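You operate a simulated robot arm through the tools that you are given. There is no shell and no other tool. Be economical: measure what you need, move in short steps, check, and stop when the job is done.

The job below is to be done with a simulated robot arm. You get a single attempt, and the scene is never put back.

TASK
Strap the carton into the fixture over the grey foam pad.
Fine: carton pushed close up to the stop, pad on top, strap over it, buckle lever down.
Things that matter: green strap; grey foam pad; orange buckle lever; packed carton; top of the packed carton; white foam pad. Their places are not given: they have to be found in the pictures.

It is judged by the outcome, as a careful person would: the job done as asked, and still so three seconds after it is handed in. It fails if anything else is knocked over, pushed out of place, dropped, spilled or broken.

THE ROBOT
A 6-joint arm with a two-finger parallel gripper, fixed in place. Base frame: the origin is at the foot of the arm, x ahead of it, y to its left, z up. Lengths are in mm, angles in degrees, forces in N, time in s.
With the tool pointing down near the work surface it reaches from about 360 to 820 mm from the base axis. Its first joint turns from -166.0 to 166.0 degrees. Payload 3.91 kg.
The TCP is the grasp point between the finger pads, 30 mm short of the fingertips. In the tool frame z runs along the fingers and y along their closing line. The gripper opens to 110 mm. The fingers are 20 mm wide and 10 mm thick; the gripper's body (48 by 112 mm) begins 55 mm behind the TCP.
Orientation is that of the tool frame in the base frame, as a unit quaternion [w, x, y, z]. With the fingers straight down and closing along the base's y, the tool's x points along the base's -x, its y along +y and its z along -z.

THE INTERFACE
- The arm moves only by the tool send_rows. Its arguments are lists of equal length, an entry for each row: "translation": the shift along the tool's x, y, z in units of 25 mm (1.0 is 25 mm), a list of three; "delta_rot": the turn, a rotation vector about the tool's x, y, z in units of 4 degrees (1.0 is 4 degrees), a list of three. In form: {"translation": [[dx, dy, dz], ...], "delta_rot": [[wx, wy, wz], ...]}. A call has 1 to 12 rows; each row shifts and turns the commanded pose from where the row before left it, along the tool's axes as they then stand. "gripper" is the opening, from 0 (shut) to 1 (fully open), set as the call begins (left out, the last holds). A call with a number of a shift or a turn outside -1 to 1 is refused whole. Rows are played at 5 a second. More than 50 mm and 8.6 degrees between two rows, or a gripper value outside its range, and nothing of the call is played. Where a pose cannot be reached the arm comes as near as it can. A force on the tool above 40 N (or 10 N above the force at the start of the call, whichever is more), or a blocked arm, ends the call early, and 0.2 s more pass. The fingers move at their own pace (about 45 mm/s each) and stop on an object; they squeeze with about 30 N. The grip force told is the motor's: it shows also when the fingers shut on nothing. Time passes only in rows, and 0.2 s behind the last, so rows that do not move let the fingers close. It gives the time, the measured TCP pose, the force on the tool (base axes), the opening and the grip force at its end, in the units of the frame above (readings bear some noise), with the torque about the TCP (base axes, N m) and any sound that the robot's microphone picked up.
- Cameras (640 x 400 px; columns grow to the right, rows downward): "scene" is fixed at [400.3, -650.1, 1588.9]; the picture's right is [1.00, 0.10, 0.00], its down [0.04, -0.38, -0.92] and it looks along [-0.09, 0.92, -0.38] (base axes); focal length 214 px, centre (320, 200). "wrist" rides on the gripper at [77, 7, -114] in the tool frame; the picture's right is [-0.09, 1.00, 0.00], its down [-0.80, -0.07, -0.59] and it looks along [-0.59, -0.05, 0.80] (tool axes); focal length 270 px, centre (320, 200).
- snapshot(camera): a new picture of that camera. The clock stands still meanwhile.
- lift_body(by): slides the trunk up (or, below 0, down) by that many mm; the arm rides with it, the base frame stays. It gives what a move gives, with no picture.
- point_at(camera, pixels): for up to 12 pixels [column, row] of the newest picture of that camera ("zoom" is the newest enlarged one), the place [x, y, z] in the base frame of the surface seen there, good to about 2 mm. The clock stands still meanwhile.
- zoom(camera, box): a new picture of the part [left, top, right, bottom] of that camera's present view, enlarged. The clock stands still meanwhile.
- job_done(): hands the job in; it is judged then, once.

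Work in short steps. Measure before you move; look again where a grasp or a placing could have gone wrong, and mend it. You have 80 turns and 54 pictures in all, those below and enlarged ones among them. Open the gripper and draw the arm clear of the work before you hand the job in, unless the task says otherwise; then end with one line.

The tools are called after "Call:" by a JSON object that holds its "name" and its "arguments". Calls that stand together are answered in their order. send_rows: Moves the arm, as the interface text tells. Its arguments: {"type":"object","properties":{"translation":{"type":"array","items":{"type":"array","items":{"type":"number"}}},"delta_rot":{"type":"array","items":{"type":"array","items":{"type":"number"}}},"gripper":{"type":"number"}},"required":["translation","delta_rot"]} The other tools are called the same way: lift_body (by) slides the trunk up or down; snapshot (camera) takes a picture; point_at (camera, pixels) gives the place of the surface under pixels of a picture; zoom (camera, box) takes an enlarged picture of a part of a camera's view; job_done () hands the job in.

At the start:

```text
clock: 0.0
tool_pos: [312.3, -259.8, 1413.0]
ee_rot: [-0.001, 0.0, 1.0, 0.0]
wrist_force: [0.0, 0.5, 0.3]
wrist_torque: [0.01, 0.0, -0.01]
grip_width: 110.0
gripper_force: 0.0
trunk travel left (down, up): [-575.0, 35.0]
```

scene: 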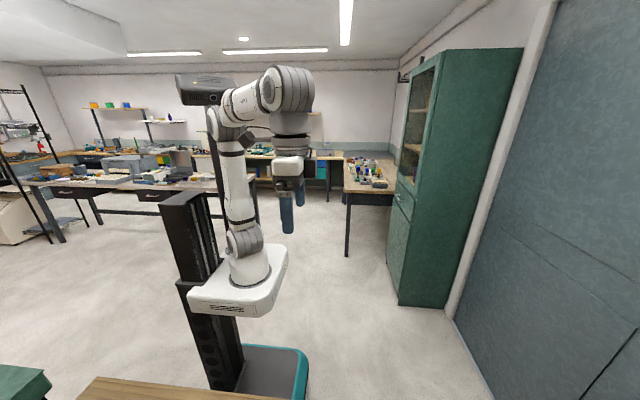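
wrist: 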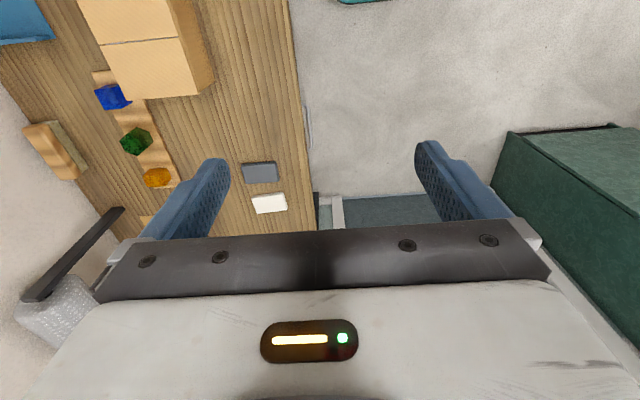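

The wrist picture shows a bench on the left with a carton (about 150,50), colored blocks, and a grey and a white pad (260,172 and 270,203). I'll measure these points first.

Call:
{"name": "point_at", "arguments": {"camera": "wrist", "pixels": [[260, 172], [270, 203], [140, 30], [160, 70], [112, 96], [136, 140], [157, 177], [50, 150], [25, 25], [80, 240], [230, 100], [60, 300]]}}

Call:
{"name": "zoom", "arguments": {"camera": "wrist", "box": [0, 0, 320, 240]}}

```text
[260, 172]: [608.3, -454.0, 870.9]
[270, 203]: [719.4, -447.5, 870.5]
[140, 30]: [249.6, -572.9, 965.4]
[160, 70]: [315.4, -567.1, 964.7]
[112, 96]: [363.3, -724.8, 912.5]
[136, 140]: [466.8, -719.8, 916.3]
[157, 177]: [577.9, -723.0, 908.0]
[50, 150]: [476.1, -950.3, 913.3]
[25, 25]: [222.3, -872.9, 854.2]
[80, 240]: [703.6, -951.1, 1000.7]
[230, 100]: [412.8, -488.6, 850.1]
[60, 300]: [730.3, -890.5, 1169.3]
```

```text
1.67 times, centred on (160, 120) of wrist
```

zoom: 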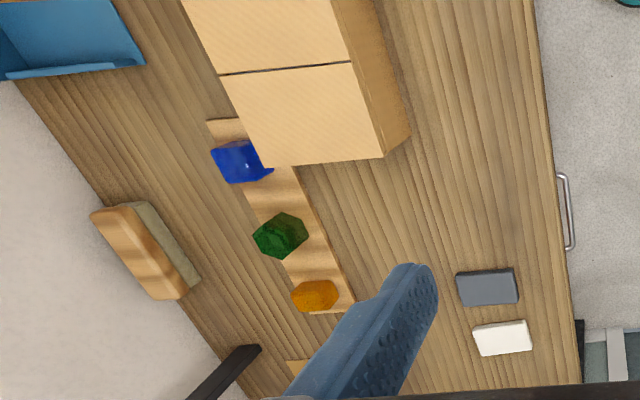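

The pictures show the bench at z≈850 extending toward −y, with no fixture seen clearly. I'll yaw the tool about +90° so the wrist camera looks toward −y at the bench.

Call:
{"name": "send_rows", "arguments": {"translation": [[0, 0, 0], [0, 0, 0], [0, 0, 0], [0, 0, 0], [0, 0, 0], [0, 0, 0], [0, 0, 0], [0, 0, 0], [0, 0, 0], [0, 0, 0], [0, 0, 0], [0, 0, 0]], "delta_rot": [[0, 0, 1], [0, 0, 1], [0, 0, 1], [0, 0, 1], [0, 0, 1], [0, 0, 1], [0, 0, 1], [0, 0, 1], [0, 0, 1], [0, 0, 1], [0, 0, 1], [0, 0, 1]]}}

Call:
{"name": "send_rows", "arguments": {"translation": [[0, 0, 0], [0, 0, 0], [0, 0, 0], [0, 0, 0], [0, 0, 0], [0, 0, 0], [0, 0, 0], [0, 0, 0], [0, 0, 0], [0, 0, 0], [0, 0, 0]], "delta_rot": [[0, 0, 1], [0, 0, 1], [0, 0, 1], [0, 0, 1], [0, 0, 1], [0, 0, 1], [0, 0, 1], [0, 0, 1], [0, 0, 1], [0, 0, 1], [0, 0, 0.5]]}}

Call:
{"name": "snapshot", "arguments": {"camera": "wrist"}}

```text
clock: 2.6
tool_pos: [310.0, -260.2, 1413.7]
ee_rot: [-0.001, 0.408, 0.913, 0.0]
wrist_force: [0.4, 0.7, -0.7]
wrist_torque: [-0.01, 0.02, 0.01]
grip_width: 110.0
gripper_force: 0.0
trunk travel left (down, up): [-575.0, 35.0]
```

```text
clock: 5.0
tool_pos: [310.2, -259.4, 1414.3]
ee_rot: [0.001, 0.709, 0.706, -0.001]
wrist_force: [0.1, -0.7, -0.2]
wrist_torque: [-0.02, -0.03, 0.03]
grip_width: 110.0
gripper_force: 0.0
trunk travel left (down, up): [-575.0, 35.0]
```

```text
50 pictures are left
```

wrist: 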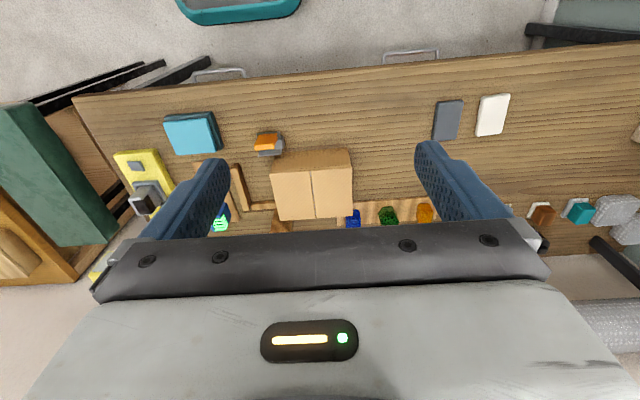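

The orange buckle lever is seen at about (267,142), carton (312,180), grey pad (447,120), white pad (493,115). Zoom on the carton area.

Call:
{"name": "zoom", "arguments": {"camera": "wrist", "box": [200, 100, 380, 240]}}

Call:
{"name": "point_at", "arguments": {"camera": "wrist", "pixels": [[447, 120], [493, 115], [266, 140], [268, 153], [238, 185], [295, 170], [335, 170], [295, 210], [245, 205], [280, 225], [260, 120], [380, 130]]}}

```text
2.86 times, centred on (290, 170) of wrist
```

zoom: 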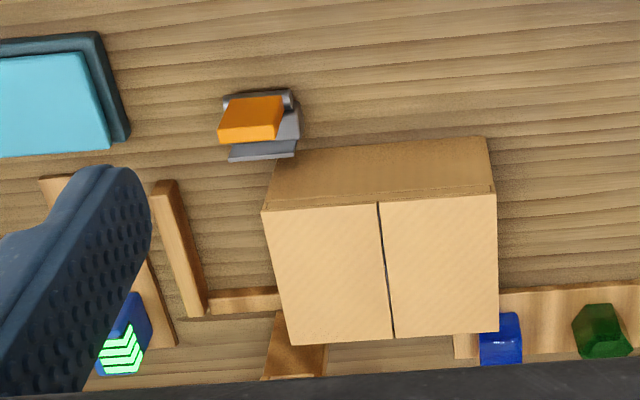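

```text
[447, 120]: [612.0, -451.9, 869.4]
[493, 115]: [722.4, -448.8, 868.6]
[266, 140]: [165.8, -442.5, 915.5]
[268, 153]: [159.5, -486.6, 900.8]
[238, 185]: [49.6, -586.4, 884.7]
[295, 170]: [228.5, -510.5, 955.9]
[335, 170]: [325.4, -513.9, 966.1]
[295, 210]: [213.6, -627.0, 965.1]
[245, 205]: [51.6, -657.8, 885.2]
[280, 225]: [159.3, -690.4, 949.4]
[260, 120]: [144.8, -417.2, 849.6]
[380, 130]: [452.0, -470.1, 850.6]
```

The carton spans roughly x 200–345, y −510…−640, top z≈965. A stop rail stands at x≈50 and the buckle is at (166,−442). I'll shift the camera over the fixture to see the stop and strap clear of the fingers.

Call:
{"name": "send_rows", "arguments": {"translation": [[-0.8, -0.8, 0], [-0.8, -0.8, 0], [-0.8, -0.8, 0], [-0.8, -0.8, 0], [-0.8, -0.8, 0], [-0.8, -0.8, 0], [-0.8, -0.8, 0], [-0.8, -0.8, 0]], "delta_rot": [[0, 0, 0], [0, 0, 0], [0, 0, 0], [0, 0, 0], [0, 0, 0], [0, 0, 0], [0, 0, 0], [0, 0, 0]]}}

Call:
{"name": "snapshot", "arguments": {"camera": "wrist"}}

Call:
{"name": "zoom", "arguments": {"camera": "wrist", "box": [200, 20, 480, 200]}}

```text
clock: 6.8
tool_pos: [150.0, -419.6, 1411.0]
ee_rot: [0.0, 0.707, 0.707, -0.001]
wrist_force: [0.5, 0.3, 0.6]
wrist_torque: [0.05, 0.0, 0.0]
grip_width: 110.0
gripper_force: 0.0
trunk travel left (down, up): [-575.0, 35.0]
```

```text
48 pictures are left
```

wrist: 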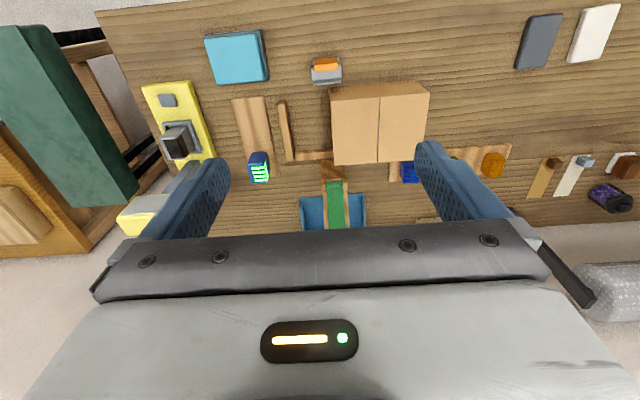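

```text
2.22 times, centred on (340, 110) of wrist
```

zoom: 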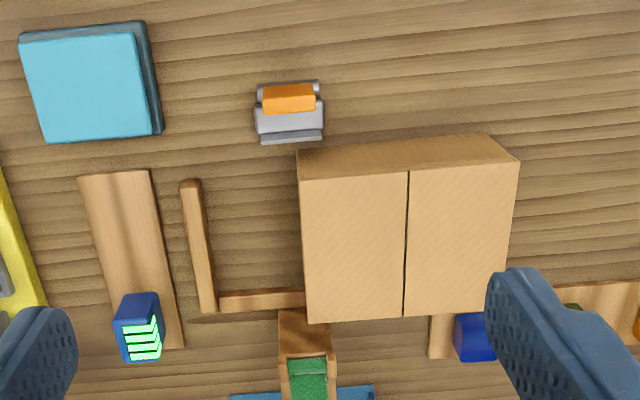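

The green strap appears at about (337,200), running over a wooden post. I'll measure key edges and then move 150 mm further toward −y for the strap.

Call:
{"name": "point_at", "arguments": {"camera": "zoom", "pixels": [[290, 95], [290, 122], [290, 137], [192, 190], [207, 300], [260, 298], [305, 325], [305, 345], [308, 375], [302, 182], [308, 318], [512, 165]]}}

Call:
{"name": "send_rows", "arguments": {"translation": [[-1, 0, 0], [-1, 0, 0], [-1, 0, 0], [-1, 0, 0], [-1, 0, 0], [-1, 0, 0], [-1, 0, 0]], "delta_rot": [[0, 0, 0], [0, 0, 0], [0, 0, 0], [0, 0, 0], [0, 0, 0], [0, 0, 0], [0, 0, 0]]}}

Call:
{"name": "zoom", "arguments": {"camera": "wrist", "box": [220, 0, 460, 160]}}

```text
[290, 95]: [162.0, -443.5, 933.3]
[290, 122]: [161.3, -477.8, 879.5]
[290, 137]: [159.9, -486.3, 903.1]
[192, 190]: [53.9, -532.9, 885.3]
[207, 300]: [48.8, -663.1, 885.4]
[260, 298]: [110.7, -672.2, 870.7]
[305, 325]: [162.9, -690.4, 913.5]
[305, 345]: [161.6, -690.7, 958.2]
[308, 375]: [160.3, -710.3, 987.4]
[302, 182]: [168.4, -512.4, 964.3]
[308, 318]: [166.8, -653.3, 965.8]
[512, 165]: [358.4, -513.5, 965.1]
```

```text
clock: 8.4
tool_pos: [151.7, -596.0, 1410.8]
ee_rot: [-0.001, 0.707, 0.708, 0.001]
wrist_force: [0.9, -0.7, -0.2]
wrist_torque: [0.07, 0.03, -0.03]
grip_width: 110.3
gripper_force: 0.1
trunk travel left (down, up): [-575.0, 35.0]
```

```text
2.50 times, centred on (340, 80) of wrist
```

zoom: 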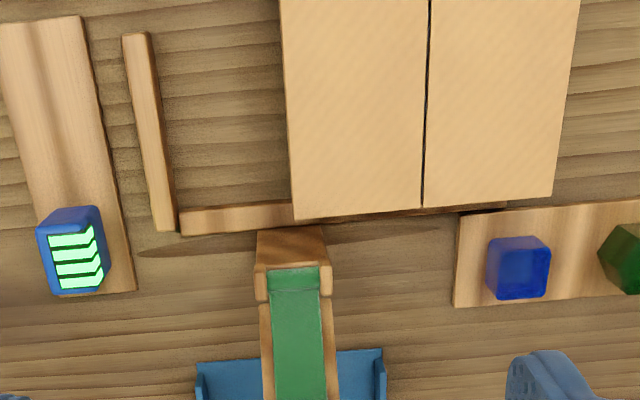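

The carton is x 168–358, y −512…−653, and needs a push of about −105 mm to the stop near x≈60, centred at x≈160 on the strap. I'll move further to see the strap's end.

Call:
{"name": "send_rows", "arguments": {"translation": [[-1, 0, 0], [-1, 0, 0], [-1, 0, 0], [-1, 0, 0], [-1, 0, 0]], "delta_rot": [[0, 0, 0], [0, 0, 0], [0, 0, 0], [0, 0, 0], [0, 0, 0]]}}

Call:
{"name": "zoom", "arguments": {"camera": "wrist", "box": [220, 0, 460, 160]}}

Call:
{"name": "point_at", "arguments": {"camera": "zoom", "pixels": [[290, 150], [290, 250]]}}

```text
clock: 9.6
tool_pos: [139.7, -644.9, 1361.8]
ee_rot: [0.0, 0.708, 0.707, -0.001]
wrist_force: [-0.1, -0.4, -1.1]
wrist_torque: [-0.02, 0.02, -0.02]
grip_width: 110.1
gripper_force: 0.2
out of reach, approached as far as the arm can: row 1, 2, 3, 4, 5
trunk travel left (down, up): [-575.0, 35.0]
```

```text
2.50 times, centred on (340, 80) of wrist
```

zoom: 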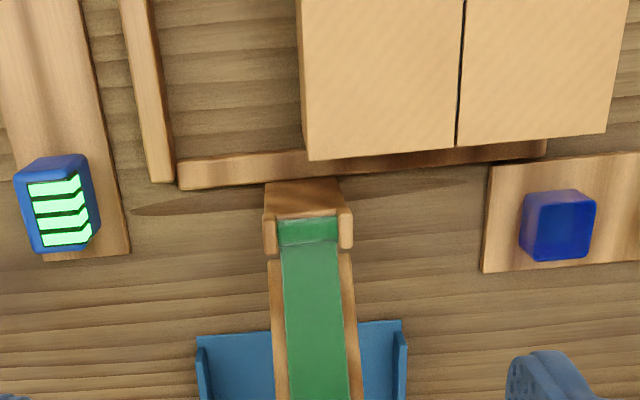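

```text
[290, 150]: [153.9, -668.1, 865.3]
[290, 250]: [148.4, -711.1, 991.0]
```

The reach is limited this high up. I'll lower the tool (nothing beneath below z≈1000) and go on toward −y to see the strap end.

Call:
{"name": "send_rows", "arguments": {"translation": [[0, 0, 1], [0, 0, 1], [0, 0, 1], [0, 0, 1], [0, 0, 1], [0, 0, 1], [0, 0, 1]], "delta_rot": [[0, 0, 0], [0, 0, 0], [0, 0, 0], [0, 0, 0], [0, 0, 0], [0, 0, 0], [0, 0, 0]]}}

Call:
{"name": "zoom", "arguments": {"camera": "wrist", "box": [200, 0, 480, 180]}}

```text
clock: 11.2
tool_pos: [141.4, -643.8, 1186.8]
ee_rot: [0.0, 0.707, 0.707, 0.0]
wrist_force: [-0.1, 0.0, 0.9]
wrist_torque: [0.01, -0.02, 0.02]
grip_width: 109.9
gripper_force: 0.1
trunk travel left (down, up): [-575.0, 35.0]
```

```text
2.22 times, centred on (340, 90) of wrist
```

zoom: 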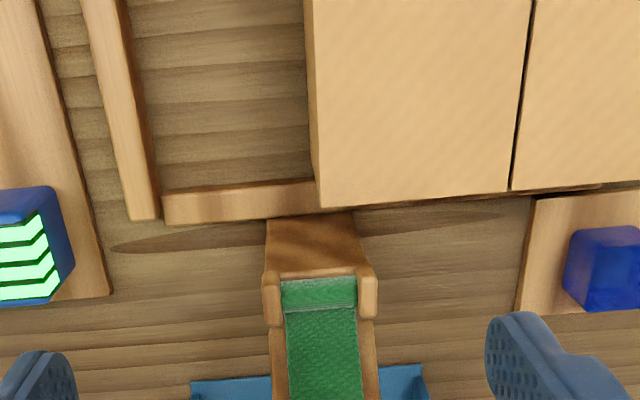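

The commanded pose followed the measured one. Continue 125 mm toward −y.

Call:
{"name": "send_rows", "arguments": {"translation": [[-1, 0.2, 0], [-1, 0.2, 0], [-1, 0, 0], [-1, 0, 0], [-1, 0, 0]], "delta_rot": [[0, 0, 0], [0, 0, 0], [0, 0, 0], [0, 0, 0], [0, 0, 0]]}}

Call:
{"name": "zoom", "arguments": {"camera": "wrist", "box": [200, 0, 480, 180]}}

Call:
{"name": "point_at", "arguments": {"camera": "zoom", "pixels": [[320, 80], [320, 120], [320, 160], [320, 200], [320, 240], [320, 270], [320, 300], [220, 300], [285, 200]]}}

```text
clock: 12.4
tool_pos: [146.9, -735.7, 1173.5]
ee_rot: [-0.001, 0.707, 0.707, 0.001]
wrist_force: [-0.1, -0.3, -0.7]
wrist_torque: [0.04, 0.03, -0.02]
grip_width: 110.0
gripper_force: 0.1
out of reach, approached as far as the arm can: row 4, 5
trunk travel left (down, up): [-575.0, 35.0]
```

```text
2.22 times, centred on (340, 90) of wrist
```

zoom: 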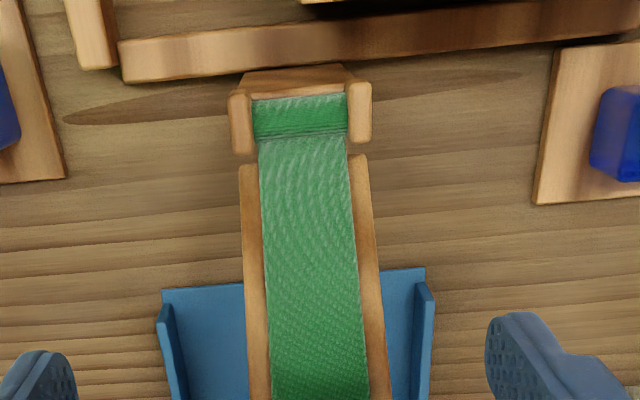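

```text
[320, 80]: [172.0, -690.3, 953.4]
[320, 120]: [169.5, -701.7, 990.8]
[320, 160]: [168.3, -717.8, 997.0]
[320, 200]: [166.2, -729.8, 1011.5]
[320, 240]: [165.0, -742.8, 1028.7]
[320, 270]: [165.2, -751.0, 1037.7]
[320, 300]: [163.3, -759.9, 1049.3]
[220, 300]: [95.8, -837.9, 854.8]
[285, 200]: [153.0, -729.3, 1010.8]
```

The strap lies on a ramp rising toward −y (y −718,z 997 → y −760,z 1049); its end is hidden by the gripper. I'll pull back and tilt the fingers toward −y to see the end.

Call:
{"name": "send_rows", "arguments": {"translation": [[1, 0, -0.5], [1, 0, -0.5], [1, 0, 0], [1, 0, 0], [1, 0, 0], [1, 0, 0], [1, 0, 0]], "delta_rot": [[0, 0, 0], [0, 0, 0], [0, 0, 0], [0, 0, 0], [0, 0, 0], [0, 0, 0], [0, 0, 0]]}}

Call:
{"name": "send_rows", "arguments": {"translation": [[0, 0, 0], [0, 0, 0], [0, 0, 0], [0, 0, 0], [0, 0, 0], [0, 0, 0], [0, 0, 0], [0, 0, 0], [0, 0, 0]], "delta_rot": [[0, -1, 0], [0, -1, 0], [0, -1, 0], [0, -1, 0], [0, -1, 0], [0, -1, 0], [0, -1, 0], [0, -1, 0], [0, -1, 0]]}}

Call:
{"name": "snapshot", "arguments": {"camera": "wrist"}}

```text
clock: 14.0
tool_pos: [148.0, -557.8, 1201.3]
ee_rot: [-0.001, 0.707, 0.707, 0.0]
wrist_force: [-0.3, -0.5, 0.1]
wrist_torque: [-0.02, 0.01, -0.03]
grip_width: 109.9
gripper_force: 0.0
trunk travel left (down, up): [-575.0, 35.0]
```

```text
clock: 16.0
tool_pos: [146.5, -559.3, 1201.4]
ee_rot: [0.219, 0.672, 0.673, -0.218]
wrist_force: [-0.4, 0.4, -0.7]
wrist_torque: [-0.04, 0.0, 0.0]
grip_width: 109.8
gripper_force: 0.1
trunk travel left (down, up): [-575.0, 35.0]
```

```text
42 pictures are left
```

wrist: 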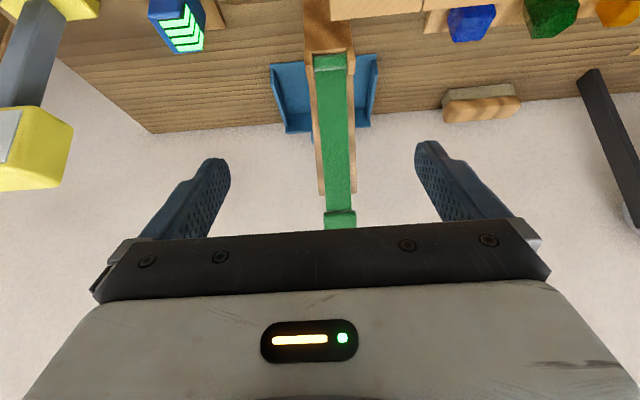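

The strap's end with a green tab shows at about (340,218) past the ramp's top. Zoom and measure along it.

Call:
{"name": "zoom", "arguments": {"camera": "wrist", "box": [260, 20, 420, 240]}}

Call:
{"name": "point_at", "arguments": {"camera": "wrist", "pixels": [[330, 60], [333, 100], [336, 140], [338, 170], [338, 190], [339, 203], [340, 213], [340, 222], [326, 218], [354, 218], [320, 180], [352, 180]]}}

```text
1.82 times, centred on (340, 130) of wrist
```

zoom: 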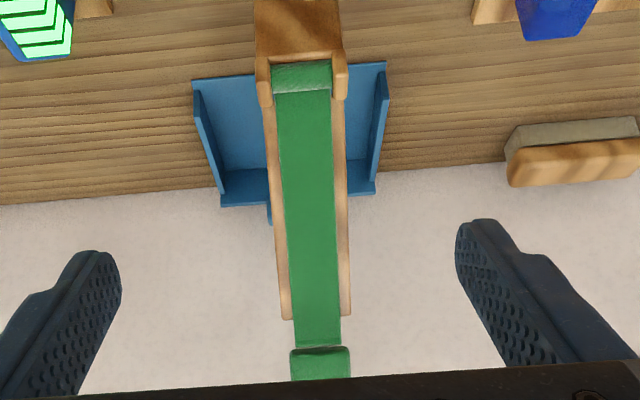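

```text
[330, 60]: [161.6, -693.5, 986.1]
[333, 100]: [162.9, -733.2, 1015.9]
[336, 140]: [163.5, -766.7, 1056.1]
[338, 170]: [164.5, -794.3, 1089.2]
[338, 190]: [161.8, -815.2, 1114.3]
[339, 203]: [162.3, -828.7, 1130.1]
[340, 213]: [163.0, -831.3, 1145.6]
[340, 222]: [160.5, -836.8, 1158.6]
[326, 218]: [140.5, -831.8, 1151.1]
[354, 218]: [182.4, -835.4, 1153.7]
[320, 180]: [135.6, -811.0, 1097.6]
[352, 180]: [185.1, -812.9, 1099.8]
```

The tab is ~42 mm wide at about (162,−835,1155), with the strap ~36 mm wide along a 50° ramp. First I push the carton: untilt, yaw back so the open fingers span y, and make two contacts on the carton's +x face.

Call:
{"name": "send_rows", "arguments": {"translation": [[0, 0, 0], [0, 0, 0], [0, 0, 0], [0, 0, 0], [0, 0, 0], [0, 0, 0], [0, 0, 0], [0, 0, 0], [0, 0, 0]], "delta_rot": [[0, 1, 0], [0, 1, 0], [0, 1, 0], [0, 1, 0], [0, 1, 0], [0, 1, 0], [0, 1, 0], [0, 1, 0], [0, 1, 0]]}}

Call:
{"name": "send_rows", "arguments": {"translation": [[0, 1, 0], [0, 1, 0], [0, 1, 0], [0, 1, 0], [0, 1, 0], [0, 1, 0], [0, 1, 0], [0, 1, 0], [0, 1, 0], [0, 1, 0]], "delta_rot": [[0, 0, 0], [0, 0, 0], [0, 0, 0], [0, 0, 0], [0, 0, 0], [0, 0, 0], [0, 0, 0], [0, 0, 0], [0, 0, 0], [0, 0, 0]]}}

Call:
{"name": "zoom", "arguments": {"camera": "wrist", "box": [160, 0, 480, 200]}}

```text
clock: 18.0
tool_pos: [145.1, -558.7, 1201.0]
ee_rot: [-0.001, 0.707, 0.708, 0.0]
wrist_force: [-0.3, -0.2, 0.7]
wrist_torque: [-0.02, 0.02, -0.02]
grip_width: 110.1
gripper_force: 0.1
trunk travel left (down, up): [-575.0, 35.0]
```

```text
clock: 20.2
tool_pos: [396.9, -559.4, 1200.2]
ee_rot: [0.001, 0.707, 0.707, 0.0]
wrist_force: [0.2, 0.0, -1.0]
wrist_torque: [0.01, -0.03, 0.04]
grip_width: 109.7
gripper_force: 0.0
trunk travel left (down, up): [-575.0, 35.0]
```

```text
2.00 times, centred on (320, 100) of wrist
```

zoom: 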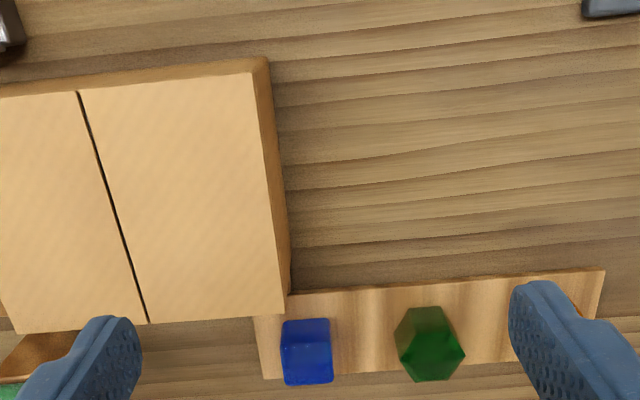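

The carton's right edge appears at zoom (252,72)–(285,313). I'll measure its corners to check for skew.

Call:
{"name": "point_at", "arguments": {"camera": "zoom", "pixels": [[246, 80], [279, 308], [10, 100], [25, 325], [150, 315], [150, 95]]}}

Call:
{"name": "send_rows", "arguments": {"translation": [[0, 0, 0], [0, 0, 0], [0, 0, 0], [0, 0, 0], [0, 0, 0], [0, 0, 0], [0, 0, 0], [0, 0, 0], [0, 0, 0], [0, 0, 0], [0, 0, 0], [0, 0, 0]], "delta_rot": [[0, 0, -1], [0, 0, -1], [0, 0, -1], [0, 0, -1], [0, 0, -1], [0, 0, -1], [0, 0, -1], [0, 0, -1], [0, 0, -1], [0, 0, -1], [0, 0, -1], [0, 0, -1]]}}

Call:
{"name": "send_rows", "arguments": {"translation": [[0, 0, 0], [0, 0, 0], [0, 0, 0], [0, 0, 0], [0, 0, 0], [0, 0, 0], [0, 0, 0], [0, 0, 0], [0, 0, 0], [0, 0, 0], [0, 0, 0]], "delta_rot": [[0, 0, -1], [0, 0, -1], [0, 0, -1], [0, 0, -1], [0, 0, -1], [0, 0, -1], [0, 0, -1], [0, 0, -1], [0, 0, -1], [0, 0, -1], [0, 0, -0.5]]}}

Call:
{"name": "snapshot", "arguments": {"camera": "wrist"}}

```text
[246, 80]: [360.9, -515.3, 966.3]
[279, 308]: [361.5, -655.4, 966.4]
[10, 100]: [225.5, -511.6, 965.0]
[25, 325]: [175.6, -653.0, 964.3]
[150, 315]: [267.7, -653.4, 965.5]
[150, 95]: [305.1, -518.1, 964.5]
```

```text
clock: 22.8
tool_pos: [396.5, -559.4, 1201.3]
ee_rot: [0.0, 0.358, 0.934, 0.0]
wrist_force: [0.7, 0.3, -0.2]
wrist_torque: [-0.01, -0.02, -0.02]
grip_width: 110.1
gripper_force: 0.0
trunk travel left (down, up): [-575.0, 35.0]
```

```text
clock: 25.2
tool_pos: [395.5, -558.1, 1200.9]
ee_rot: [-0.001, 0.0, 1.0, 0.0]
wrist_force: [-0.3, -0.3, 0.0]
wrist_torque: [0.01, -0.01, -0.02]
grip_width: 110.1
gripper_force: 0.0
trunk travel left (down, up): [-575.0, 35.0]
```

```text
39 pictures are left
```

wrist: 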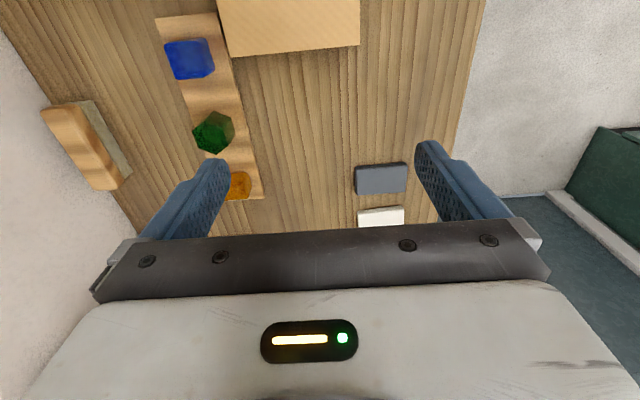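

Carton is square, faces at x 361, y −513/−654. Move to (405,−583) with the gripper at 0.85 and lower to z≈925.

Call:
{"name": "send_rows", "arguments": {"translation": [[-0.4, -1, 0], [0, 0, 1], [0, 0, 1], [0, 0, 1], [0, 0, 1], [0, 0, 1], [0, 0, 1], [0, 0, 1], [0, 0, 1], [0, 0, 1], [0, 0, 1], [0, 0, 1]], "delta_rot": [[0, 0, 0], [0, 0, 0], [0, 0, 0], [0, 0, 0], [0, 0, 0], [0, 0, 0], [0, 0, 0], [0, 0, 0], [0, 0, 0], [0, 0, 0], [0, 0, 0], [0, 0, 0]], "gripper": 0.85}}

Call:
{"name": "send_rows", "arguments": {"translation": [[0.6, 0, 0], [0.5, 0, 0], [0.5, 0, 0], [0.5, 0, 0], [0.5, 0, 0], [0.5, 0, 0], [0.5, 0, 0], [0.5, 0, 0]], "delta_rot": [[0, 0, 0], [0, 0, 0], [0, 0, 0], [0, 0, 0], [0, 0, 0], [0, 0, 0], [0, 0, 0], [0, 0, 0]]}}

```text
clock: 27.8
tool_pos: [405.8, -582.5, 925.5]
ee_rot: [0.0, 0.0, 1.0, 0.0]
wrist_force: [0.0, -0.1, -0.1]
wrist_torque: [-0.01, 0.0, 0.04]
grip_width: 93.4
gripper_force: 0.0
trunk travel left (down, up): [-575.0, 35.0]
```

```text
clock: 29.6
tool_pos: [304.1, -582.8, 927.0]
ee_rot: [0.001, 0.0, 1.0, 0.0]
wrist_force: [2.0, -0.6, 1.9]
wrist_torque: [-0.01, 0.02, 0.0]
grip_width: 93.7
gripper_force: 0.0
trunk travel left (down, up): [-575.0, 35.0]
```

Pushing at a mild 2 N, carton face now ≈294. Continue about 38 mm, then feel for the stop in small steps.

Call:
{"name": "send_rows", "arguments": {"translation": [[0.4, 0, 0], [0.4, 0, 0], [0.3, 0, 0], [0.2, 0, 0], [0.1, 0, 0]], "delta_rot": [[0, 0, 0], [0, 0, 0], [0, 0, 0], [0, 0, 0], [0, 0, 0]]}}

Call:
{"name": "snapshot", "arguments": {"camera": "wrist"}}

```text
clock: 30.8
tool_pos: [268.6, -581.7, 927.0]
ee_rot: [0.0, 0.001, 1.0, 0.0]
wrist_force: [7.3, -0.4, -0.3]
wrist_torque: [0.1, 0.12, -0.12]
grip_width: 93.4
gripper_force: 0.1
trunk travel left (down, up): [-575.0, 35.0]
```

```text
38 pictures are left
```

wrist: 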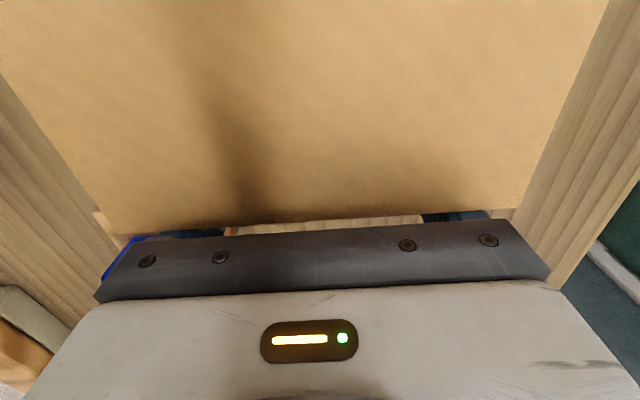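

Force rose to 7.3 N with the face at ≈259, so the stop is near. Go on in 2 mm steps.

Call:
{"name": "send_rows", "arguments": {"translation": [[0.08, 0, 0], [0.08, 0, 0]], "delta_rot": [[0, 0, 0], [0, 0, 0]]}}

Call:
{"name": "send_rows", "arguments": {"translation": [[0.08, 0, 0], [0.08, 0, 0]], "delta_rot": [[0, 0, 0], [0, 0, 0]]}}

```text
clock: 31.4
tool_pos: [268.4, -583.3, 926.4]
ee_rot: [0.001, -0.001, 1.0, -0.001]
wrist_force: [29.4, -2.4, 5.9]
wrist_torque: [0.88, 0.57, -0.78]
grip_width: 93.7
gripper_force: 0.0
trunk travel left (down, up): [-575.0, 35.0]
```

```text
clock: 31.8
tool_pos: [269.4, -582.9, 926.8]
ee_rot: [0.003, 0.0, 1.0, -0.001]
wrist_force: [18.3, 2.1, -0.4]
wrist_torque: [0.24, 0.41, -0.77]
grip_width: 93.6
gripper_force: 0.1
trunk travel left (down, up): [-575.0, 35.0]
stopped in row 2: the force on the tool passed its limit at 43 N (the readings are from after the stop); the commanded pose is now the measured one
```

The carton is hard against the stop (over 40 N). Back off, rise, and check.

Call:
{"name": "send_rows", "arguments": {"translation": [[-0.5, 0, 0], [-1, 0, 0], [-1, 0, 0], [0, 0, -1], [0, 0, -1], [0, 0, -1], [0, 0, -1], [0, 0, -1], [0, 0, -1], [0, 0, -1], [0, 0, -1]], "delta_rot": [[0, 0, 0], [0, 0, 0], [0, 0, 0], [0, 0, 0], [0, 0, 0], [0, 0, 0], [0, 0, 0], [0, 0, 0], [0, 0, 0], [0, 0, 0], [0, 0, 0]]}}

Call:
{"name": "snapshot", "arguments": {"camera": "wrist"}}

```text
clock: 34.2
tool_pos: [325.7, -584.6, 1126.9]
ee_rot: [0.002, -0.001, 1.0, -0.002]
wrist_force: [0.4, 0.5, 0.0]
wrist_torque: [-0.03, -0.02, -0.02]
grip_width: 93.9
gripper_force: 0.0
trunk travel left (down, up): [-575.0, 35.0]
```

```text
37 pictures are left
```

wrist: 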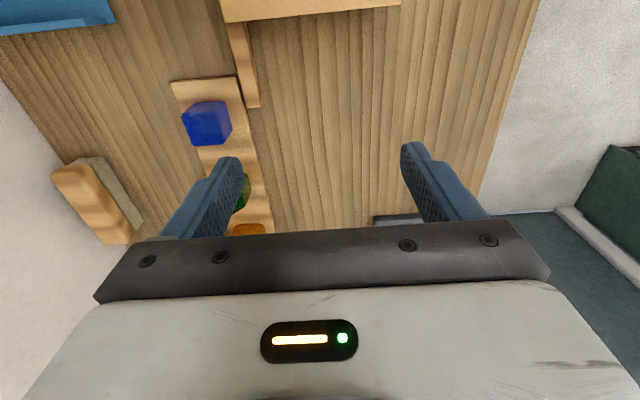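

Carton stays put. Now move toward the grey pad (~(610,−452)) and view it from close by.

Call:
{"name": "send_rows", "arguments": {"translation": [[-0.9, 0.9, 0], [-0.9, 0.9, 0], [-0.9, 0.9, 0], [-0.9, 0.9, 0], [-0.9, 0.9, 0], [-0.9, 0.9, 0]], "delta_rot": [[0, 0, 0], [0, 0, 0], [0, 0, 0], [0, 0, 0], [0, 0, 0], [0, 0, 0]], "gripper": 1.0}}

Call:
{"name": "zoom", "arguments": {"camera": "wrist", "box": [220, 30, 440, 240]}}

```text
clock: 35.6
tool_pos: [462.0, -448.8, 1127.2]
ee_rot: [0.001, 0.0, 1.0, -0.002]
wrist_force: [0.1, -0.3, -0.9]
wrist_torque: [0.0, 0.04, 0.0]
grip_width: 110.2
gripper_force: 0.1
trunk travel left (down, up): [-575.0, 35.0]
```

```text
1.90 times, centred on (330, 135) of wrist
```

zoom: 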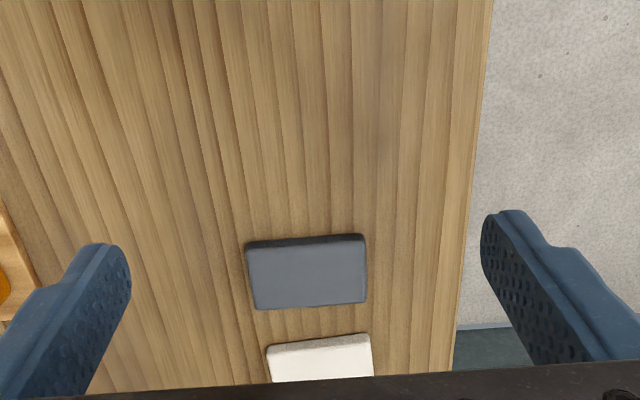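

The grey pad is at zoom (246–367, 235–310). Measure its corners.

Call:
{"name": "point_at", "arguments": {"camera": "zoom", "pixels": [[249, 250], [363, 243], [364, 301], [258, 307], [307, 275], [270, 350], [368, 340], [307, 225]]}}

```text
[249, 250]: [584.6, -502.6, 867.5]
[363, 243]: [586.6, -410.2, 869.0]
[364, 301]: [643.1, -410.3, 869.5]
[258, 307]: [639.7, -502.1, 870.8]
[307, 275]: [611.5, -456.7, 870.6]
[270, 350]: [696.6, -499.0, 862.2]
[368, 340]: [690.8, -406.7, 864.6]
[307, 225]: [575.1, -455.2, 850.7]
```

Pad: x≈583–644, y≈−505…−408, top 870, with the white pad from x≈690. I'll yaw 90° to grip across x and move above it.

Call:
{"name": "send_rows", "arguments": {"translation": [[0, 0, 0], [0, 0, 0], [0, 0, 0], [0, 0, 0], [0, 0, 0], [0, 0, 0], [0, 0, 0], [0, 0, 0], [0, 0, 0], [0, 0, 0], [0, 0, 0], [0, 0, 0]], "delta_rot": [[0, 0, 1], [0, 0, 1], [0, 0, 1], [0, 0, 1], [0, 0, 1], [0, 0, 1], [0, 0, 1], [0, 0, 1], [0, 0, 1], [0, 0, 1], [0, 0, 1], [0, 0, 1]], "gripper": 0.78}}

Call:
{"name": "send_rows", "arguments": {"translation": [[0, 0, 0], [0, 0, 0], [0, 0, 0], [0, 0, 0], [0, 0, 0], [0, 0, 0], [0, 0, 0], [0, 0, 0], [0, 0, 0], [0, 0, 0], [0, 0, 0]], "delta_rot": [[0, 0, 1], [0, 0, 1], [0, 0, 1], [0, 0, 1], [0, 0, 1], [0, 0, 1], [0, 0, 1], [0, 0, 1], [0, 0, 1], [0, 0, 1], [0, 0, 0.5]]}}

Call:
{"name": "send_rows", "arguments": {"translation": [[0, 1, 0], [0, 1, 0], [0, 1, 0], [0, 1, 0], [0, 1, 0], [-0.3, 1.0, 0], [0, 0, 1], [0, 0, 1], [0, 0, 1], [0, 0, 1], [0, 0, 1]], "delta_rot": [[0, 0, 0], [0, 0, 0], [0, 0, 0], [0, 0, 0], [0, 0, 0], [0, 0, 0], [0, 0, 0], [0, 0, 0], [0, 0, 0], [0, 0, 0], [0, 0, 0]]}}

Call:
{"name": "snapshot", "arguments": {"camera": "wrist"}}

```text
clock: 38.2
tool_pos: [462.3, -448.1, 1127.5]
ee_rot: [0.002, 0.407, 0.913, -0.001]
wrist_force: [0.3, -0.7, -0.6]
wrist_torque: [0.03, 0.0, 0.01]
grip_width: 85.7
gripper_force: 0.1
trunk travel left (down, up): [-575.0, 35.0]
```

```text
clock: 40.6
tool_pos: [462.1, -449.3, 1127.7]
ee_rot: [0.002, 0.708, 0.706, 0.001]
wrist_force: [-0.3, 1.0, 0.3]
wrist_torque: [-0.02, -0.01, 0.02]
grip_width: 85.7
gripper_force: 0.0
trunk travel left (down, up): [-575.0, 35.0]
```

```text
clock: 43.0
tool_pos: [615.0, -457.5, 1001.7]
ee_rot: [0.001, 0.707, 0.707, 0.0]
wrist_force: [0.3, 0.6, 0.4]
wrist_torque: [0.0, 0.03, 0.01]
grip_width: 85.8
gripper_force: 0.0
trunk travel left (down, up): [-575.0, 35.0]
```

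```text
35 pictures are left
```

wrist: 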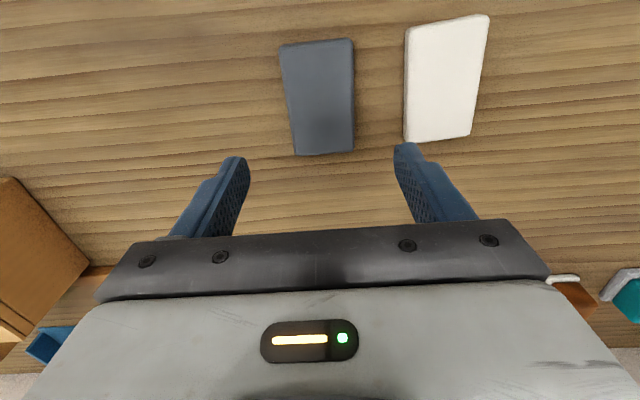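

Fingers straddle the grey pad, with the white pad well aside. Lower to z≈883 and close.

Call:
{"name": "send_rows", "arguments": {"translation": [[0, 0, 1], [0, 0, 1], [0, 0, 1], [0, 0, 1], [0, 0, 0.4], [0, 0, 0.33]], "delta_rot": [[0, 0, 0], [0, 0, 0], [0, 0, 0], [0, 0, 0], [0, 0, 0], [0, 0, 0]]}}

Call:
{"name": "send_rows", "arguments": {"translation": [[0, 0, 0], [0, 0, 0], [0, 0, 0], [0, 0, 0]], "delta_rot": [[0, 0, 0], [0, 0, 0], [0, 0, 0], [0, 0, 0]], "gripper": 0.4}}

Call:
{"name": "send_rows", "arguments": {"translation": [[0, 0, -1], [0, 0, -1], [0, 0, -1], [0, 0, -1], [0, 0, -1], [0, 0, -1], [0, 0, -1]], "delta_rot": [[0, 0, 0], [0, 0, 0], [0, 0, 0], [0, 0, 0], [0, 0, 0], [0, 0, 0], [0, 0, 0]]}}

Call:
{"name": "snapshot", "arguments": {"camera": "wrist"}}

```text
clock: 44.4
tool_pos: [613.8, -456.3, 884.4]
ee_rot: [0.002, 0.707, 0.707, 0.001]
wrist_force: [-0.8, -0.3, -1.4]
wrist_torque: [0.0, 0.02, 0.02]
grip_width: 85.7
gripper_force: 0.0
trunk travel left (down, up): [-575.0, 35.0]
```

```text
clock: 45.4
tool_pos: [613.8, -457.5, 885.2]
ee_rot: [0.001, 0.707, 0.707, 0.0]
wrist_force: [0.4, -0.3, 0.2]
wrist_torque: [0.01, -0.03, -0.01]
grip_width: 60.8
gripper_force: 30.3
trunk travel left (down, up): [-575.0, 35.0]
```

```text
clock: 47.0
tool_pos: [613.3, -456.3, 1058.1]
ee_rot: [0.003, 0.707, 0.707, 0.0]
wrist_force: [0.5, 0.2, 0.2]
wrist_torque: [-0.04, 0.02, 0.02]
grip_width: 60.7
gripper_force: 29.8
trunk travel left (down, up): [-575.0, 35.0]
```

```text
34 pictures are left
```

wrist: 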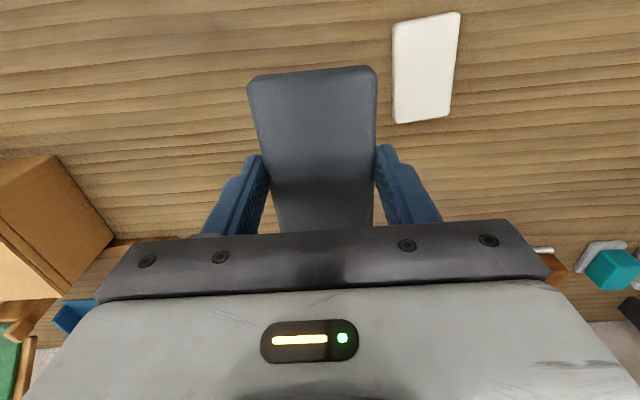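

Pad held (60.7 mm). Carry it to above the carton centre (~(162,−583)).

Call:
{"name": "send_rows", "arguments": {"translation": [[-0.28, -1, 0], [-0.28, -1, 0], [-0.28, -1, 0], [-0.28, -1, 0], [-0.28, -1, 0], [-0.28, -1, 0], [-0.28, -1, 0], [-0.28, -1, 0], [-0.28, -1, 0]], "delta_rot": [[0, 0, 0], [0, 0, 0], [0, 0, 0], [0, 0, 0], [0, 0, 0], [0, 0, 0], [0, 0, 0], [0, 0, 0], [0, 0, 0]]}}

Call:
{"name": "send_rows", "arguments": {"translation": [[-0.28, -1, 0], [-0.28, -1, 0], [-0.28, -1, 0], [-0.28, -1, 0], [-0.28, -1, 0], [-0.28, -1, 0], [-0.28, -1, 0], [-0.28, -1, 0], [-0.28, -1, 0]], "delta_rot": [[0, 0, 0], [0, 0, 0], [0, 0, 0], [0, 0, 0], [0, 0, 0], [0, 0, 0], [0, 0, 0], [0, 0, 0], [0, 0, 0]]}}

Call:
{"name": "snapshot", "arguments": {"camera": "wrist"}}

```text
clock: 49.0
tool_pos: [386.4, -519.2, 1059.4]
ee_rot: [0.002, 0.708, 0.706, 0.0]
wrist_force: [-0.3, 0.5, 0.6]
wrist_torque: [0.01, -0.01, 0.02]
grip_width: 60.5
gripper_force: 30.3
trunk travel left (down, up): [-575.0, 35.0]
```

```text
clock: 51.0
tool_pos: [161.0, -583.2, 1058.6]
ee_rot: [0.002, 0.708, 0.707, 0.001]
wrist_force: [-0.2, 0.0, 0.3]
wrist_torque: [0.01, -0.02, 0.01]
grip_width: 60.7
gripper_force: 30.2
trunk travel left (down, up): [-575.0, 35.0]
```

```text
33 pictures are left
```

wrist: 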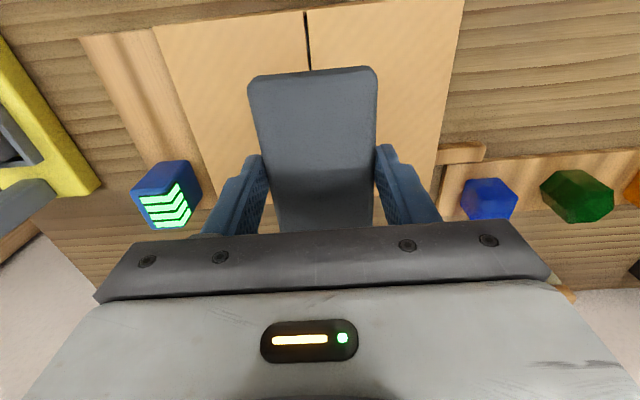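

Pad is centred over the carton. Lower to TCP z≈1001 (pad bottom just on 965).

Call:
{"name": "send_rows", "arguments": {"translation": [[0, 0, 1], [0, 0, 0.8], [0, 0, 0.3], [0, 0, 0.16]], "delta_rot": [[0, 0, 0], [0, 0, 0], [0, 0, 0], [0, 0, 0]]}}

Call:
{"name": "send_rows", "arguments": {"translation": [[0, 0, 0.06]], "delta_rot": [[0, 0, 0]]}}

```text
clock: 52.0
tool_pos: [164.0, -581.5, 1000.8]
ee_rot: [0.001, 0.707, 0.707, 0.001]
wrist_force: [-0.3, 0.3, -0.6]
wrist_torque: [-0.01, 0.03, -0.01]
grip_width: 60.6
gripper_force: 29.7
trunk travel left (down, up): [-575.0, 35.0]
```

```text
clock: 52.4
tool_pos: [163.3, -582.7, 1000.2]
ee_rot: [0.001, 0.707, 0.707, 0.0]
wrist_force: [-1.1, -0.1, -0.1]
wrist_torque: [0.02, -0.02, 0.0]
grip_width: 60.6
gripper_force: 29.5
trunk travel left (down, up): [-575.0, 35.0]
```

At contact height; open the gripper gently to 0.75 and rise.

Call:
{"name": "send_rows", "arguments": {"translation": [[0, 0, 0.04], [0, 0, 0], [0, 0, 0]], "delta_rot": [[0, 0, 0], [0, 0, 0], [0, 0, 0]], "gripper": 0.75}}

Call:
{"name": "send_rows", "arguments": {"translation": [[0, 0, -1], [0, 0, -1], [0, 0, -1], [0, 0, -1], [0, 0, -1], [0, 0, -1], [0, 0, -1], [0, 0, -1], [0.8, 0, -1], [1, 0, 0], [1, 0, 0]], "delta_rot": [[0, 0, 0], [0, 0, 0], [0, 0, 0], [0, 0, 0], [0, 0, 0], [0, 0, 0], [0, 0, 0], [0, 0, 0], [0, 0, 0], [0, 0, 0], [0, 0, 0]]}}

Call:
{"name": "zoom", "arguments": {"camera": "wrist", "box": [160, 0, 480, 200]}}

```text
clock: 53.2
tool_pos: [162.3, -582.9, 1000.1]
ee_rot: [0.001, 0.707, 0.707, 0.001]
wrist_force: [-0.6, -0.2, -0.6]
wrist_torque: [-0.02, 0.01, 0.0]
grip_width: 82.5
gripper_force: 0.0
trunk travel left (down, up): [-575.0, 35.0]
```

```text
clock: 55.6
tool_pos: [161.0, -510.7, 1226.4]
ee_rot: [0.003, 0.707, 0.708, 0.0]
wrist_force: [-0.7, 0.2, 0.3]
wrist_torque: [-0.01, -0.01, 0.01]
grip_width: 82.3
gripper_force: 0.1
trunk travel left (down, up): [-575.0, 35.0]
```

```text
2.00 times, centred on (320, 100) of wrist
```

zoom: 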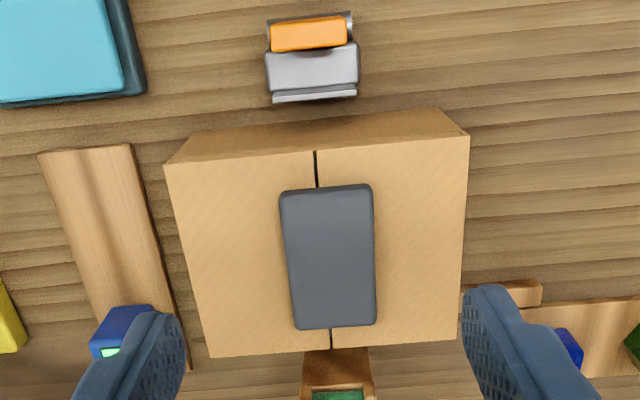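

The pad is centred on the carton. Now a close look at the buckle.

Call:
{"name": "point_at", "arguments": {"camera": "zoom", "pixels": [[172, 172], [209, 350], [464, 145], [458, 335], [300, 195], [360, 318], [330, 370], [340, 395]]}}

Call:
{"name": "send_rows", "arguments": {"translation": [[1, 0, 0], [1, 0, 0], [1, 0, 0], [1, 0, 0.5], [0.6, 0, 1], [0, 0, 1]], "delta_rot": [[0, 0, 0], [0, 0, 0], [0, 0, 0], [0, 0, 0], [0, 0, 0], [0, 0, 0]]}}

Call:
{"name": "zoom", "arguments": {"camera": "wrist", "box": [260, 20, 420, 160]}}

```text
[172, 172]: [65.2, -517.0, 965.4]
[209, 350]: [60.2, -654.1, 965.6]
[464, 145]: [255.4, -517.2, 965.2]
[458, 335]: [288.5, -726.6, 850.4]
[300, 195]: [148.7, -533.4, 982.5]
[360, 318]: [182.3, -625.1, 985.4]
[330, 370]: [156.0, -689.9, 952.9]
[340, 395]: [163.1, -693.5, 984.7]
```

```text
clock: 57.0
tool_pos: [162.3, -396.1, 1161.9]
ee_rot: [0.004, 0.707, 0.708, 0.001]
wrist_force: [-1.1, -0.5, 0.1]
wrist_torque: [0.03, 0.01, 0.0]
grip_width: 82.5
gripper_force: 0.1
trunk travel left (down, up): [-575.0, 35.0]
```

```text
2.86 times, centred on (340, 90) of wrist
```

zoom: 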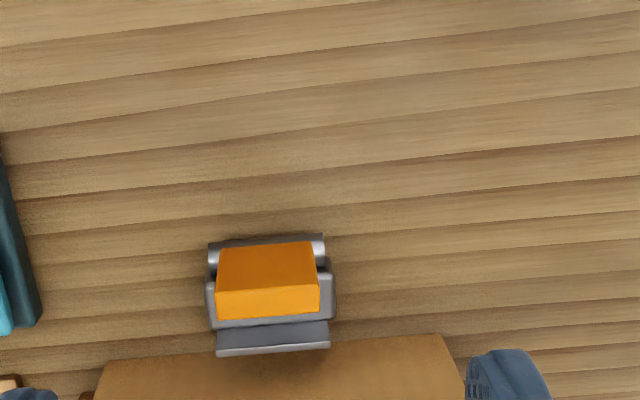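

Call:
{"name": "point_at", "arguments": {"camera": "zoom", "pixels": [[268, 265], [268, 285], [268, 300], [268, 316], [268, 335], [268, 350], [268, 239], [212, 260], [212, 315], [330, 310], [225, 290], [313, 280]]}}

Call:
{"name": "send_rows", "arguments": {"translation": [[1, 0, 0], [1, 0, 0], [1, 0, 0], [1, 0, 0]], "delta_rot": [[0, 0, 0], [0, 0, 0], [0, 0, 0], [0, 0, 0]]}}

Call:
{"name": "send_rows", "arguments": {"translation": [[0, 0, 0], [0, 0, 0], [0, 0, 0], [0, 0, 0], [0, 0, 0], [0, 0, 0], [0, 0, 0], [0, 0, 0], [0, 0, 0], [0, 0, 0]], "delta_rot": [[0, -1, 0], [0, -1, 0], [0, -1, 0], [0, -1, 0], [0, -1, 0], [0, -1, 0], [0, -1, 0], [0, -1, 0], [0, -1, 0], [0, -1, 0]]}}

Call:
{"name": "snapshot", "arguments": {"camera": "wrist"}}

```text
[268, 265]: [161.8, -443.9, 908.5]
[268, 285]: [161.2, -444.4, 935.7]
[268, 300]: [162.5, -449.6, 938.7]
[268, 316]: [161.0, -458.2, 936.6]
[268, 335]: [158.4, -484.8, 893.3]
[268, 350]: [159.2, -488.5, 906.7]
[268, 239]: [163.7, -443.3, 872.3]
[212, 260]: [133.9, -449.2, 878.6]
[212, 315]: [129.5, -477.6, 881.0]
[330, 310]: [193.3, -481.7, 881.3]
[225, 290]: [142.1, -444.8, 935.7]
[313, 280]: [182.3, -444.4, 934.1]
```

```text
clock: 58.0
tool_pos: [161.5, -296.4, 1161.5]
ee_rot: [0.002, 0.708, 0.707, 0.0]
wrist_force: [-0.1, 0.4, -0.1]
wrist_torque: [0.02, -0.01, 0.03]
grip_width: 82.5
gripper_force: 0.1
trunk travel left (down, up): [-575.0, 35.0]
```

```text
clock: 60.2
tool_pos: [176.2, -322.1, 1185.9]
ee_rot: [0.243, 0.665, 0.663, -0.241]
wrist_force: [-0.6, -0.1, 0.1]
wrist_torque: [0.0, -0.02, -0.02]
grip_width: 82.6
gripper_force: 0.0
out of reach, approached as far as the arm can: row 8, 9, 10
trunk travel left (down, up): [-575.0, 35.0]
```

```text
30 pictures are left
```

wrist: 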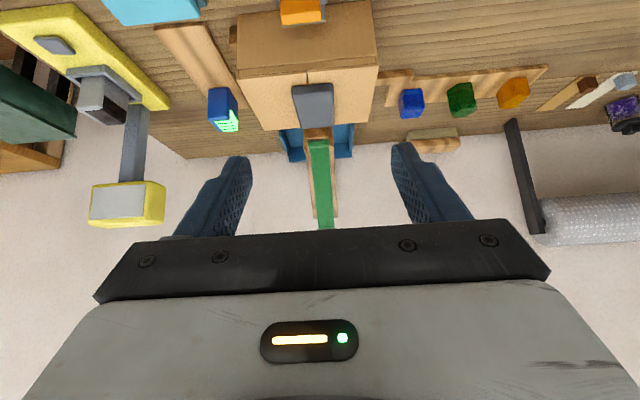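

The buckle: lever upright at x 140–184, y −444…−458, top z≈938; base top z≈880; catch lip at y≈−487, z≈905. Now I view the strap tab fully from higher up, tilted.

Call:
{"name": "send_rows", "arguments": {"translation": [[-0.93, -0.05, 0.24], [-0.93, -0.05, 0.24], [-0.93, -0.05, 0.24], [-0.93, -0.05, 0.24], [-0.93, -0.05, 0.24], [-0.93, -0.05, 0.24], [-0.93, -0.05, 0.24], [-0.93, -0.05, 0.24], [-0.93, -0.05, 0.24], [-0.93, -0.05, 0.24], [-0.93, -0.05, 0.24]], "delta_rot": [[0, 0, 0], [0, 0, 0], [0, 0, 0], [0, 0, 0], [0, 0, 0], [0, 0, 0], [0, 0, 0], [0, 0, 0], [0, 0, 0], [0, 0, 0], [0, 0, 0]]}}

Call:
{"name": "zoom", "arguments": {"camera": "wrist", "box": [240, 60, 420, 230]}}

```text
clock: 62.6
tool_pos: [161.9, -559.5, 1300.4]
ee_rot: [0.243, 0.665, 0.664, -0.241]
wrist_force: [-0.8, -0.1, 0.7]
wrist_torque: [0.01, -0.01, 0.0]
grip_width: 82.4
gripper_force: 0.0
trunk travel left (down, up): [-575.0, 35.0]
```

```text
2.35 times, centred on (330, 145) of wrist
```

zoom: 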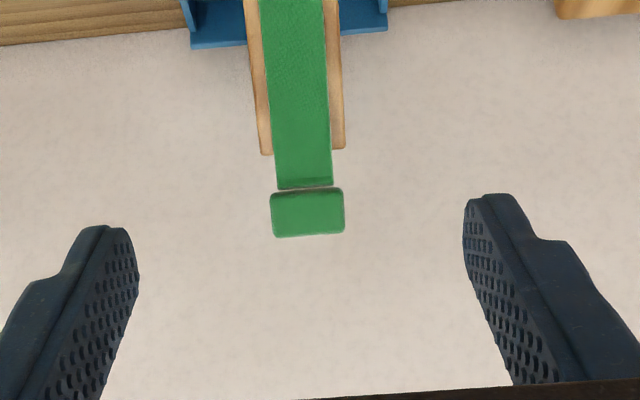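

Call:
{"name": "point_at", "arguments": {"camera": "zoom", "pixels": [[307, 194], [307, 212], [307, 228], [307, 234], [274, 212], [341, 212], [303, 180], [300, 150], [298, 100], [264, 148], [340, 145], [276, 230]]}}

```text
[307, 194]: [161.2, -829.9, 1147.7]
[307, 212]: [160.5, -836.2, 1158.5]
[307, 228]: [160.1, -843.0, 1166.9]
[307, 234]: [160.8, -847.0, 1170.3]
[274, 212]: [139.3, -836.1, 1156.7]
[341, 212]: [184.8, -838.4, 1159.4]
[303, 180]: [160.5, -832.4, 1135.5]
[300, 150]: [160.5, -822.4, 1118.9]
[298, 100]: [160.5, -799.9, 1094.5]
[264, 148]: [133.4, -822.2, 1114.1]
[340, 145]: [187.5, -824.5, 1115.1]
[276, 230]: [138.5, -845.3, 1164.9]
```

The tab spans x 139–185, centre (162,−840,1157), face normal ≈(0,.79,.61). I'll tilt 8° more and approach to 80 mm before it along the tool axis.

Call:
{"name": "send_rows", "arguments": {"translation": [[0, 0, 0], [0, 0, 0], [-0.365, 0, 1], [-0.365, 0, 1], [-0.365, 0, 1], [-0.365, 0, 1], [-0.365, 0, 1], [-0.365, 0, 1], [-0.365, 0, 1], [-0.365, 0, 1], [-0.365, 0, 1]], "delta_rot": [[0, -1, 0], [0, -1, 0], [0, 0, 0], [0, 0, 0], [0, 0, 0], [0, 0, 0], [0, 0, 0], [0, 0, 0], [0, 0, 0], [0, 0, 0], [0, 0, 0]], "gripper": 0.75}}

Call:
{"name": "snapshot", "arguments": {"camera": "wrist"}}

```text
clock: 65.0
tool_pos: [163.9, -782.9, 1211.6]
ee_rot: [0.288, 0.646, 0.645, -0.287]
wrist_force: [0.2, 0.1, -0.7]
wrist_torque: [-0.01, 0.01, 0.0]
grip_width: 82.4
gripper_force: 0.1
trunk travel left (down, up): [-575.0, 35.0]
```

```text
28 pictures are left
```

wrist: 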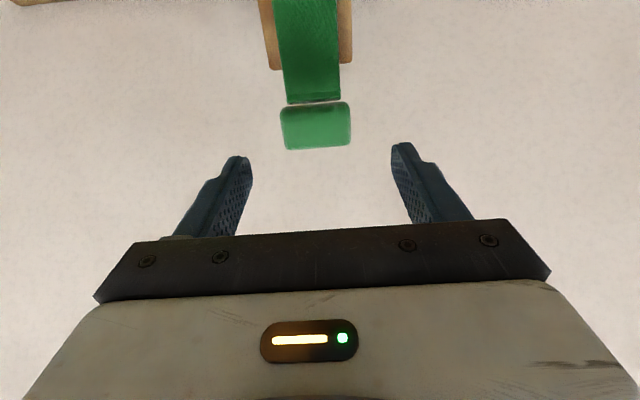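

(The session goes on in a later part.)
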